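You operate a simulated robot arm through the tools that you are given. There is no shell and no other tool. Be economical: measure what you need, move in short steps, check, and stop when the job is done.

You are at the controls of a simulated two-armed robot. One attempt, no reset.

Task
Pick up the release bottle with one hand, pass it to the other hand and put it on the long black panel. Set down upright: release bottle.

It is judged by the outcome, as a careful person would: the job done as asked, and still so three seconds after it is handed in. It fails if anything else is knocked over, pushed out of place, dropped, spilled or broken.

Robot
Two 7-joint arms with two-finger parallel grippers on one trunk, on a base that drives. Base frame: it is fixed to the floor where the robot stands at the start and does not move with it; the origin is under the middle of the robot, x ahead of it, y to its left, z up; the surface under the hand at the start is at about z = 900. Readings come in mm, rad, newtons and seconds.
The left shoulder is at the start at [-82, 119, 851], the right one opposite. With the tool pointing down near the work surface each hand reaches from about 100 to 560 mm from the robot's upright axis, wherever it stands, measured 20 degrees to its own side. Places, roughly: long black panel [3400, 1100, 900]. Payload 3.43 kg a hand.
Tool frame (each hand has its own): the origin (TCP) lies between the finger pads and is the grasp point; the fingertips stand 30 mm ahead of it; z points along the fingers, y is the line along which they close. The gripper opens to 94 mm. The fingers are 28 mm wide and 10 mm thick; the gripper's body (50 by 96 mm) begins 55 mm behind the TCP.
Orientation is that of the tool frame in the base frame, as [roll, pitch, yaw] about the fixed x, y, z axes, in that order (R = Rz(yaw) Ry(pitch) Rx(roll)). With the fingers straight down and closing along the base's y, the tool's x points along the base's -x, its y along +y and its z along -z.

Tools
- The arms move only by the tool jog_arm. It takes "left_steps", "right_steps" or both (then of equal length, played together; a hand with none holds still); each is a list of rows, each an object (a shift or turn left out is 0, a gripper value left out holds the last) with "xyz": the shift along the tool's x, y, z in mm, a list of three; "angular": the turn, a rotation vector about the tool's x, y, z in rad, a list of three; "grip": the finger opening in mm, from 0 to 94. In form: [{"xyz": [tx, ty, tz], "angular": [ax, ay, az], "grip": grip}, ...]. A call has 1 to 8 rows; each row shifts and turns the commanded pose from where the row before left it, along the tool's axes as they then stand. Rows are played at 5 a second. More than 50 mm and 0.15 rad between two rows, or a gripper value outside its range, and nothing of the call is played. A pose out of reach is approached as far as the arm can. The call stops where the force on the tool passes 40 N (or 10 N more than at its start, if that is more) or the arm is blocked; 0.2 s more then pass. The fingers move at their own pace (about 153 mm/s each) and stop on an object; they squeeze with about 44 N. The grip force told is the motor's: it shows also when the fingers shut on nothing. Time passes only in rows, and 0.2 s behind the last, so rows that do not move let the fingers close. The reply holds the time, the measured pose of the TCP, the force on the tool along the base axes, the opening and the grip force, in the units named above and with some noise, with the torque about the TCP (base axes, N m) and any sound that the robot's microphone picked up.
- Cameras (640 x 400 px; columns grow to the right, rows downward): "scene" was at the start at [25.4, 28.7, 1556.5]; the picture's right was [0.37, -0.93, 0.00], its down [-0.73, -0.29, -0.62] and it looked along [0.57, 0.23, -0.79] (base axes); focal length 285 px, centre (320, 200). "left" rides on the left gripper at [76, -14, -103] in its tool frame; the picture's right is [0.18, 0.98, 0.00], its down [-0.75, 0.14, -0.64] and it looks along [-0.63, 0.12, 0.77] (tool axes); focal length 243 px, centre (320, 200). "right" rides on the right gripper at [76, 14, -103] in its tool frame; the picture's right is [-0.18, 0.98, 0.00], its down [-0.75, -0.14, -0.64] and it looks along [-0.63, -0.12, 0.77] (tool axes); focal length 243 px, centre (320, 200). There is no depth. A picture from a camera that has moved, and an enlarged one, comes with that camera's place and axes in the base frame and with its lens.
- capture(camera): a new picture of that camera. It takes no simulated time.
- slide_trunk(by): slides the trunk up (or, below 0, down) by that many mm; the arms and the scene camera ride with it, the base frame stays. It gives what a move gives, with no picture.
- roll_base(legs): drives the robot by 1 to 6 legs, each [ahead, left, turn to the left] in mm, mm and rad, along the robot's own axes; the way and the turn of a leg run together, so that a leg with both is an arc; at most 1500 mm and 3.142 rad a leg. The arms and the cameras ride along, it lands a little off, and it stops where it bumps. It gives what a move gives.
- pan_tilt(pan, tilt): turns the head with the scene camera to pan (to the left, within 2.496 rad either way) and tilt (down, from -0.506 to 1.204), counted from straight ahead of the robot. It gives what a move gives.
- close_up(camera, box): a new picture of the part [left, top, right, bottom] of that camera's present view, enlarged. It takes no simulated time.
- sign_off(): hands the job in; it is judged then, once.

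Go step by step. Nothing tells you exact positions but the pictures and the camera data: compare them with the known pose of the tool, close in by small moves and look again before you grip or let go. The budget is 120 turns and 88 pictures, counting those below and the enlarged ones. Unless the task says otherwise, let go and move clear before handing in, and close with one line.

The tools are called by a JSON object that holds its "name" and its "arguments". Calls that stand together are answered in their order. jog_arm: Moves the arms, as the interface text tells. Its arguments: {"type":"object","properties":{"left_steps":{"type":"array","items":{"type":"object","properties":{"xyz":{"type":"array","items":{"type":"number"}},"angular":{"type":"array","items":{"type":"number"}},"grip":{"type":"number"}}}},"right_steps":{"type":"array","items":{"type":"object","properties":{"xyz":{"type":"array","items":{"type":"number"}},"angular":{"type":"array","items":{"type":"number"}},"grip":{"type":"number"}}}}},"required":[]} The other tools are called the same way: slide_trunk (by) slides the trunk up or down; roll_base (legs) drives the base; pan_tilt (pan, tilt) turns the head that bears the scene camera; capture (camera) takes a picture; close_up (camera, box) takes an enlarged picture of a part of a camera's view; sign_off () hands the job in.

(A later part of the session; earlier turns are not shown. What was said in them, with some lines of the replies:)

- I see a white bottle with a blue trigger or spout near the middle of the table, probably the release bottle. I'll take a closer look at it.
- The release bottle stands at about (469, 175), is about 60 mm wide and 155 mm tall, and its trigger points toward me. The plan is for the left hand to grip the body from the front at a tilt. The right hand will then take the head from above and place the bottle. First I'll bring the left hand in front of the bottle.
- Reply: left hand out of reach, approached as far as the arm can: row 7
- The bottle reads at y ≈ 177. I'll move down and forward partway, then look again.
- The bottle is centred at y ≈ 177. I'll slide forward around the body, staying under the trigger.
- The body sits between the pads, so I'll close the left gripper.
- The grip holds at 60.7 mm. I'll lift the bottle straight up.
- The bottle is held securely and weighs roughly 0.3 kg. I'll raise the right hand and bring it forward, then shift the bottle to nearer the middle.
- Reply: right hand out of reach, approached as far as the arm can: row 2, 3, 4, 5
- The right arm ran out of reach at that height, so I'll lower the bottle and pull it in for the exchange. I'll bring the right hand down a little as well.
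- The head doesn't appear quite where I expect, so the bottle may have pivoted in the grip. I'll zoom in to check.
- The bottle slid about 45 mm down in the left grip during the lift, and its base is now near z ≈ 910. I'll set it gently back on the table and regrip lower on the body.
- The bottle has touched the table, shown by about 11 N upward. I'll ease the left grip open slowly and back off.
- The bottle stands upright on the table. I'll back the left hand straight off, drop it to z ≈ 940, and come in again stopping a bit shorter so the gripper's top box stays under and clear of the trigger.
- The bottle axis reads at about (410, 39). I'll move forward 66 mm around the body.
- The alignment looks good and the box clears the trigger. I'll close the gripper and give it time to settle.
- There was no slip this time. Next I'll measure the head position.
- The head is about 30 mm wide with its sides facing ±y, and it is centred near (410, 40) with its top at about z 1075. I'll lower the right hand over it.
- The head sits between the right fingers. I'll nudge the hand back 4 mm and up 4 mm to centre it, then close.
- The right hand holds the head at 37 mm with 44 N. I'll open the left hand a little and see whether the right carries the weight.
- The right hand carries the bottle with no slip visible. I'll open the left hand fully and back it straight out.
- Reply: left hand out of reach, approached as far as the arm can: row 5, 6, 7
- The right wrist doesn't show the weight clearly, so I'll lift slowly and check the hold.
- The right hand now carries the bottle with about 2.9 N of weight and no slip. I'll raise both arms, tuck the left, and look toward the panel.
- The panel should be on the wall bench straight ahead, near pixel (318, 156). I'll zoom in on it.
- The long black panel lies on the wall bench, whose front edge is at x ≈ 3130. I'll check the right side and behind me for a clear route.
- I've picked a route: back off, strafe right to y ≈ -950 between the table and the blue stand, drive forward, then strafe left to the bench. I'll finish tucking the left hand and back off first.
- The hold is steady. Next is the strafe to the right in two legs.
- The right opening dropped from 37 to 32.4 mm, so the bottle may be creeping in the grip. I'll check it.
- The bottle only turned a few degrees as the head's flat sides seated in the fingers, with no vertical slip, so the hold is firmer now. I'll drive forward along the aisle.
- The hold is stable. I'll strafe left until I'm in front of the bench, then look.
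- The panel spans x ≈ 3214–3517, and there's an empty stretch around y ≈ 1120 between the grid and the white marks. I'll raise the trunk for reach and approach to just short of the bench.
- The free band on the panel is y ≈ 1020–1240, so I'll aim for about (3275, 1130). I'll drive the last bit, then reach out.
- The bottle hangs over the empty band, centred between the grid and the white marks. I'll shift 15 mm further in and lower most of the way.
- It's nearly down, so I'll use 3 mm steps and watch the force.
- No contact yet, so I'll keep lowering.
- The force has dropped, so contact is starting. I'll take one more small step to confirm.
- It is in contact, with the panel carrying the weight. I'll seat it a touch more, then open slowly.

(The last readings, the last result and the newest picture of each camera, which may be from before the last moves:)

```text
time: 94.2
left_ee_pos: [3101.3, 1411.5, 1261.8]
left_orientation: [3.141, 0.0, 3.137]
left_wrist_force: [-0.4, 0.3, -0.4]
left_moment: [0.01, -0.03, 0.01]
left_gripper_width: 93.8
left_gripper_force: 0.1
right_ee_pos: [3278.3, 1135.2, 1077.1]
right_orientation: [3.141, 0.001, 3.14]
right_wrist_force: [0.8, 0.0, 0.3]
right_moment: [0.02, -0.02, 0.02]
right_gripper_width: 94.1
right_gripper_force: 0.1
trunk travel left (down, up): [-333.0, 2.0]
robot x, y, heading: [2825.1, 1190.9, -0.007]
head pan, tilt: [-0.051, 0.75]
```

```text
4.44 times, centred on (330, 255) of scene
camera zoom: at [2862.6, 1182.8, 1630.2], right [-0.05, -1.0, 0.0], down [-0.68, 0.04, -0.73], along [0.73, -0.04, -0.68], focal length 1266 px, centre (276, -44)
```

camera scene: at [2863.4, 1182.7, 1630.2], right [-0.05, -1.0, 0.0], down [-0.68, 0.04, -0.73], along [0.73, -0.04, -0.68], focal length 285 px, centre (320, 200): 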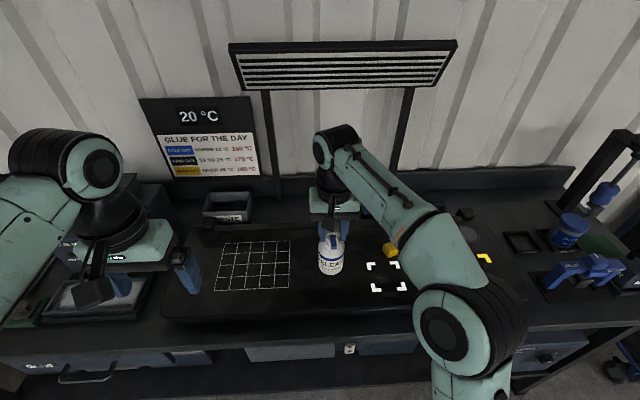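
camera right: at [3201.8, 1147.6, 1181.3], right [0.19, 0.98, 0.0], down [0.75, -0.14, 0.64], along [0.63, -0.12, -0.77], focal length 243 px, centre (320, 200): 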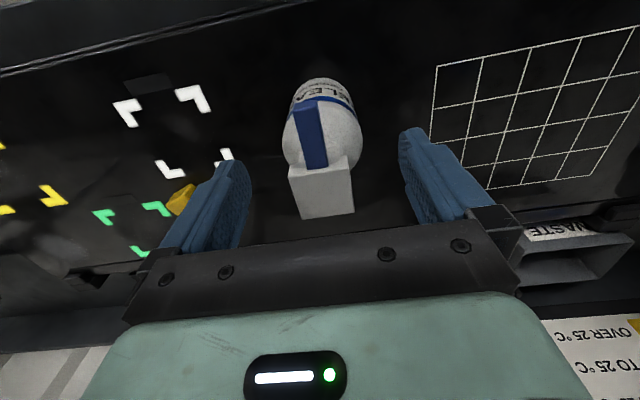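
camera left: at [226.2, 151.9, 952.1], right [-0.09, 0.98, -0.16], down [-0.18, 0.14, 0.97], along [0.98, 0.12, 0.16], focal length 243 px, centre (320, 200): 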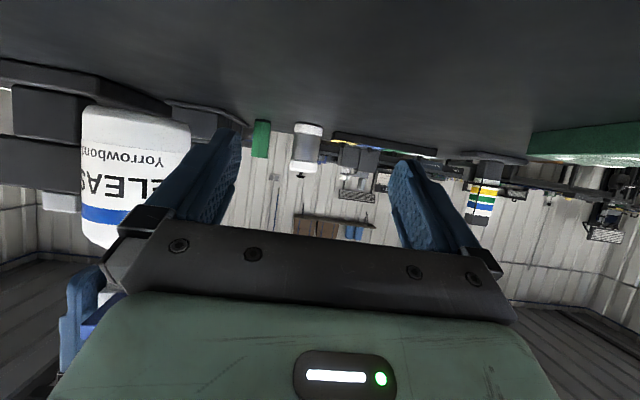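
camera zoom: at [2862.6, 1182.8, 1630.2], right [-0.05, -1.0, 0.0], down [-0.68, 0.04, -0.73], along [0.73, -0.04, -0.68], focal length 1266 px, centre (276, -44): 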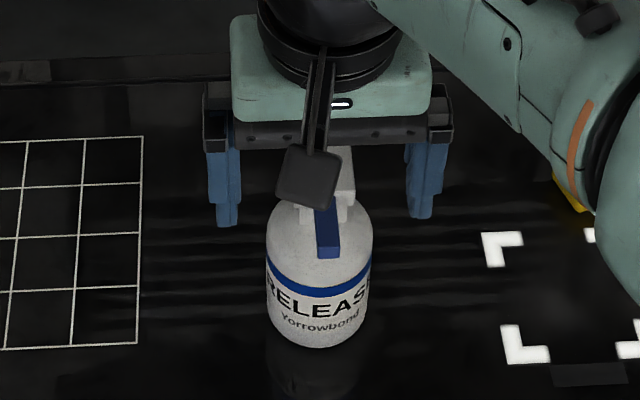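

The bottle stands freely on the panel. I'll raise the right hand straight up and clear, staying in reach.

{"name": "jog_arm", "arguments": {"right_steps": [{"xyz": [0, 0, -15]}, {"xyz": [0, 0, -20]}, {"xyz": [0, 0, -25]}, {"xyz": [0, 0, -20]}]}}

{"name": "capture", "arguments": {"camera": "right"}}

```text
time: 95.2
left_ee_pos: [3100.0, 1411.5, 1259.5]
left_orientation: [-3.141, 0.0, 3.138]
left_wrist_force: [-0.1, 0.2, 0.0]
left_moment: [0.01, -0.02, 0.02]
left_gripper_width: 94.1
left_gripper_force: 0.1
right_ee_pos: [3279.5, 1134.0, 1158.4]
right_orientation: [3.141, 0.0, 3.138]
right_wrist_force: [0.5, -0.8, 0.2]
right_moment: [0.01, 0.03, 0.01]
right_gripper_width: 94.1
right_gripper_force: 0.2
trunk travel left (down, up): [-333.0, 2.0]
robot x, y, heading: [2826.5, 1187.2, -0.004]
head pan, tilt: [-0.051, 0.75]
```

```text
18 pictures are left
camera right: at [3202.0, 1148.0, 1261.7], right [0.19, 0.98, 0.0], down [0.75, -0.14, 0.64], along [0.63, -0.12, -0.77], focal length 243 px, centre (320, 200)
```

right: 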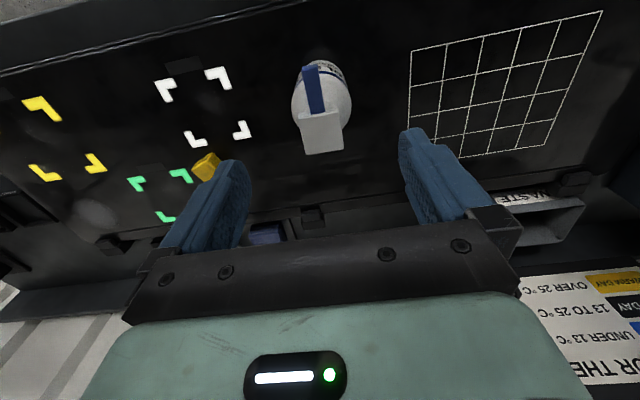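

The bottle is upright and the fingers are above it. I'll pull the hand back toward the robot and take a final look.

{"name": "jog_arm", "arguments": {"right_steps": [{"xyz": [30, 0, -8]}, {"xyz": [40, 0, -5]}, {"xyz": [40, -10, 0]}, {"xyz": [30, -10, 0]}]}}

{"name": "capture", "arguments": {"camera": "scene"}}

{"name": "close_up", "arguments": {"camera": "scene", "box": [260, 180, 420, 300]}}

```text
time: 96.2
left_ee_pos: [3100.3, 1410.7, 1261.6]
left_orientation: [3.141, 0.0, 3.137]
left_wrist_force: [-0.1, -0.1, -0.2]
left_moment: [-0.01, 0.0, 0.02]
left_gripper_width: 94.0
left_gripper_force: 0.0
right_ee_pos: [3140.5, 1114.8, 1171.1]
right_orientation: [3.141, 0.0, 3.138]
right_wrist_force: [0.6, -0.4, -0.1]
right_moment: [0.0, -0.02, -0.02]
right_gripper_width: 94.0
right_gripper_force: 0.1
trunk travel left (down, up): [-333.0, 2.0]
robot x, y, heading: [2825.6, 1189.8, 0.005]
head pan, tilt: [-0.051, 0.75]
```

```text
17 pictures are left
camera scene: at [2861.7, 1182.6, 1630.2], right [-0.05, -1.0, 0.0], down [-0.68, 0.04, -0.73], along [0.73, -0.04, -0.68], focal length 285 px, centre (320, 200)
```

scene: 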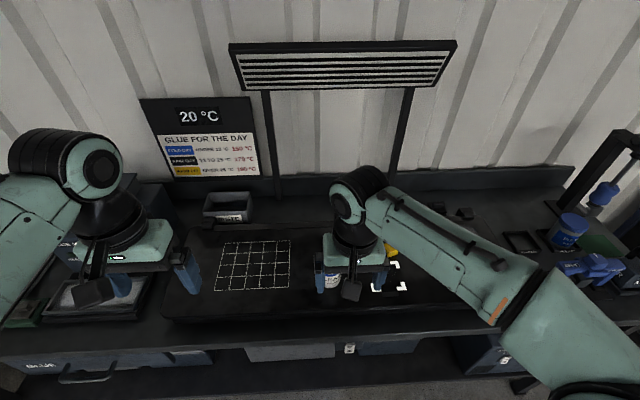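

```text
3.33 times, centred on (340, 240) of scene
camera zoom: at [2861.7, 1182.6, 1630.2], right [-0.05, -1.0, 0.0], down [-0.68, 0.04, -0.73], along [0.73, -0.04, -0.68], focal length 950 px, centre (253, 67)
```

zoom: 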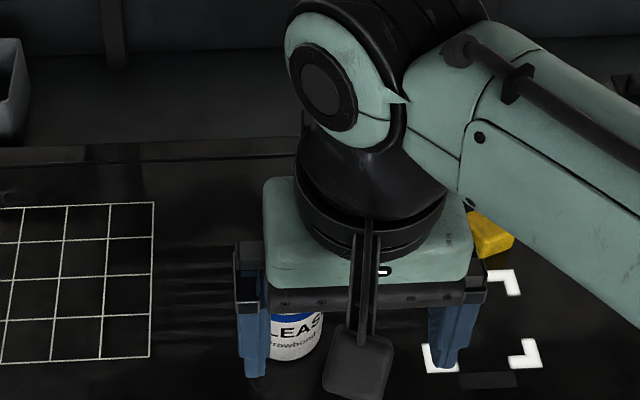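

The bottle is standing behind the hand. I'll back the base off for a clear view.

{"name": "roll_base", "arguments": {"legs": [[-250, 0, 0]]}}

{"name": "capture", "arguments": {"camera": "right"}}

{"name": "capture", "arguments": {"camera": "scene"}}

```text
time: 98.0
left_ee_pos: [2858.0, 1412.3, 1261.0]
left_orientation: [-3.141, 0.001, 3.141]
left_wrist_force: [-0.2, -0.9, -0.1]
left_moment: [0.01, -0.02, -0.01]
left_gripper_width: 94.0
left_gripper_force: 0.0
right_ee_pos: [2900.5, 1114.2, 1170.5]
right_orientation: [-3.14, -0.001, 3.138]
right_wrist_force: [0.4, 0.4, -0.4]
right_moment: [0.02, 0.01, 0.01]
right_gripper_width: 93.9
right_gripper_force: 0.0
trunk travel left (down, up): [-333.0, 2.0]
robot x, y, heading: [2584.9, 1185.4, 0.004]
head pan, tilt: [-0.051, 0.75]
```

```text
15 pictures are left
camera right: at [2824.1, 1128.6, 1274.3], right [0.19, 0.98, 0.0], down [0.75, -0.14, 0.64], along [0.63, -0.12, -0.77], focal length 243 px, centre (320, 200)
```

right: 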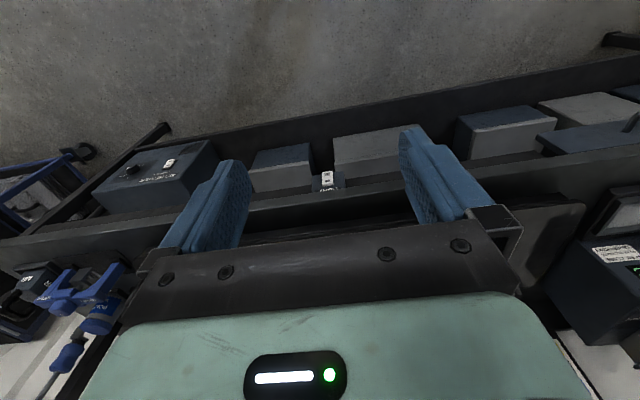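

```text
14 pictures are left
camera scene: at [2620.8, 1183.6, 1630.4], right [-0.05, -1.0, 0.0], down [-0.68, 0.04, -0.73], along [0.73, -0.04, -0.68], focal length 285 px, centre (320, 200)
```

scene: 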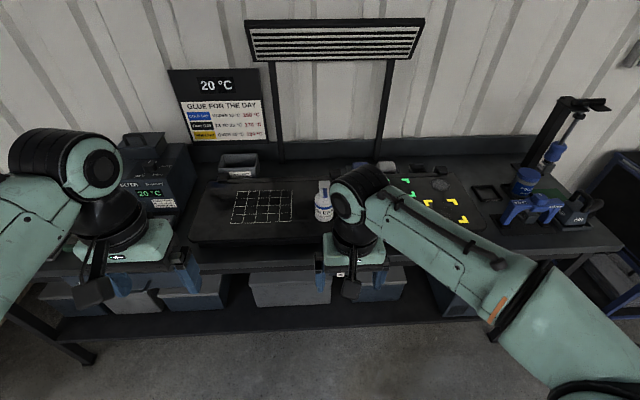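

The bottle stands upright on the black panel, both hands are clear, and nothing else on the bench has been disturbed. I'm handing in.

{"name": "sign_off", "arguments": {}}

```text
The job is handed in.
```

The release bottle was picked up with the left hand, passed to the right, and now stands upright on the long black panel. It slid once in the left grip during the first lift, so I set it back on the table and regripped before passing it.
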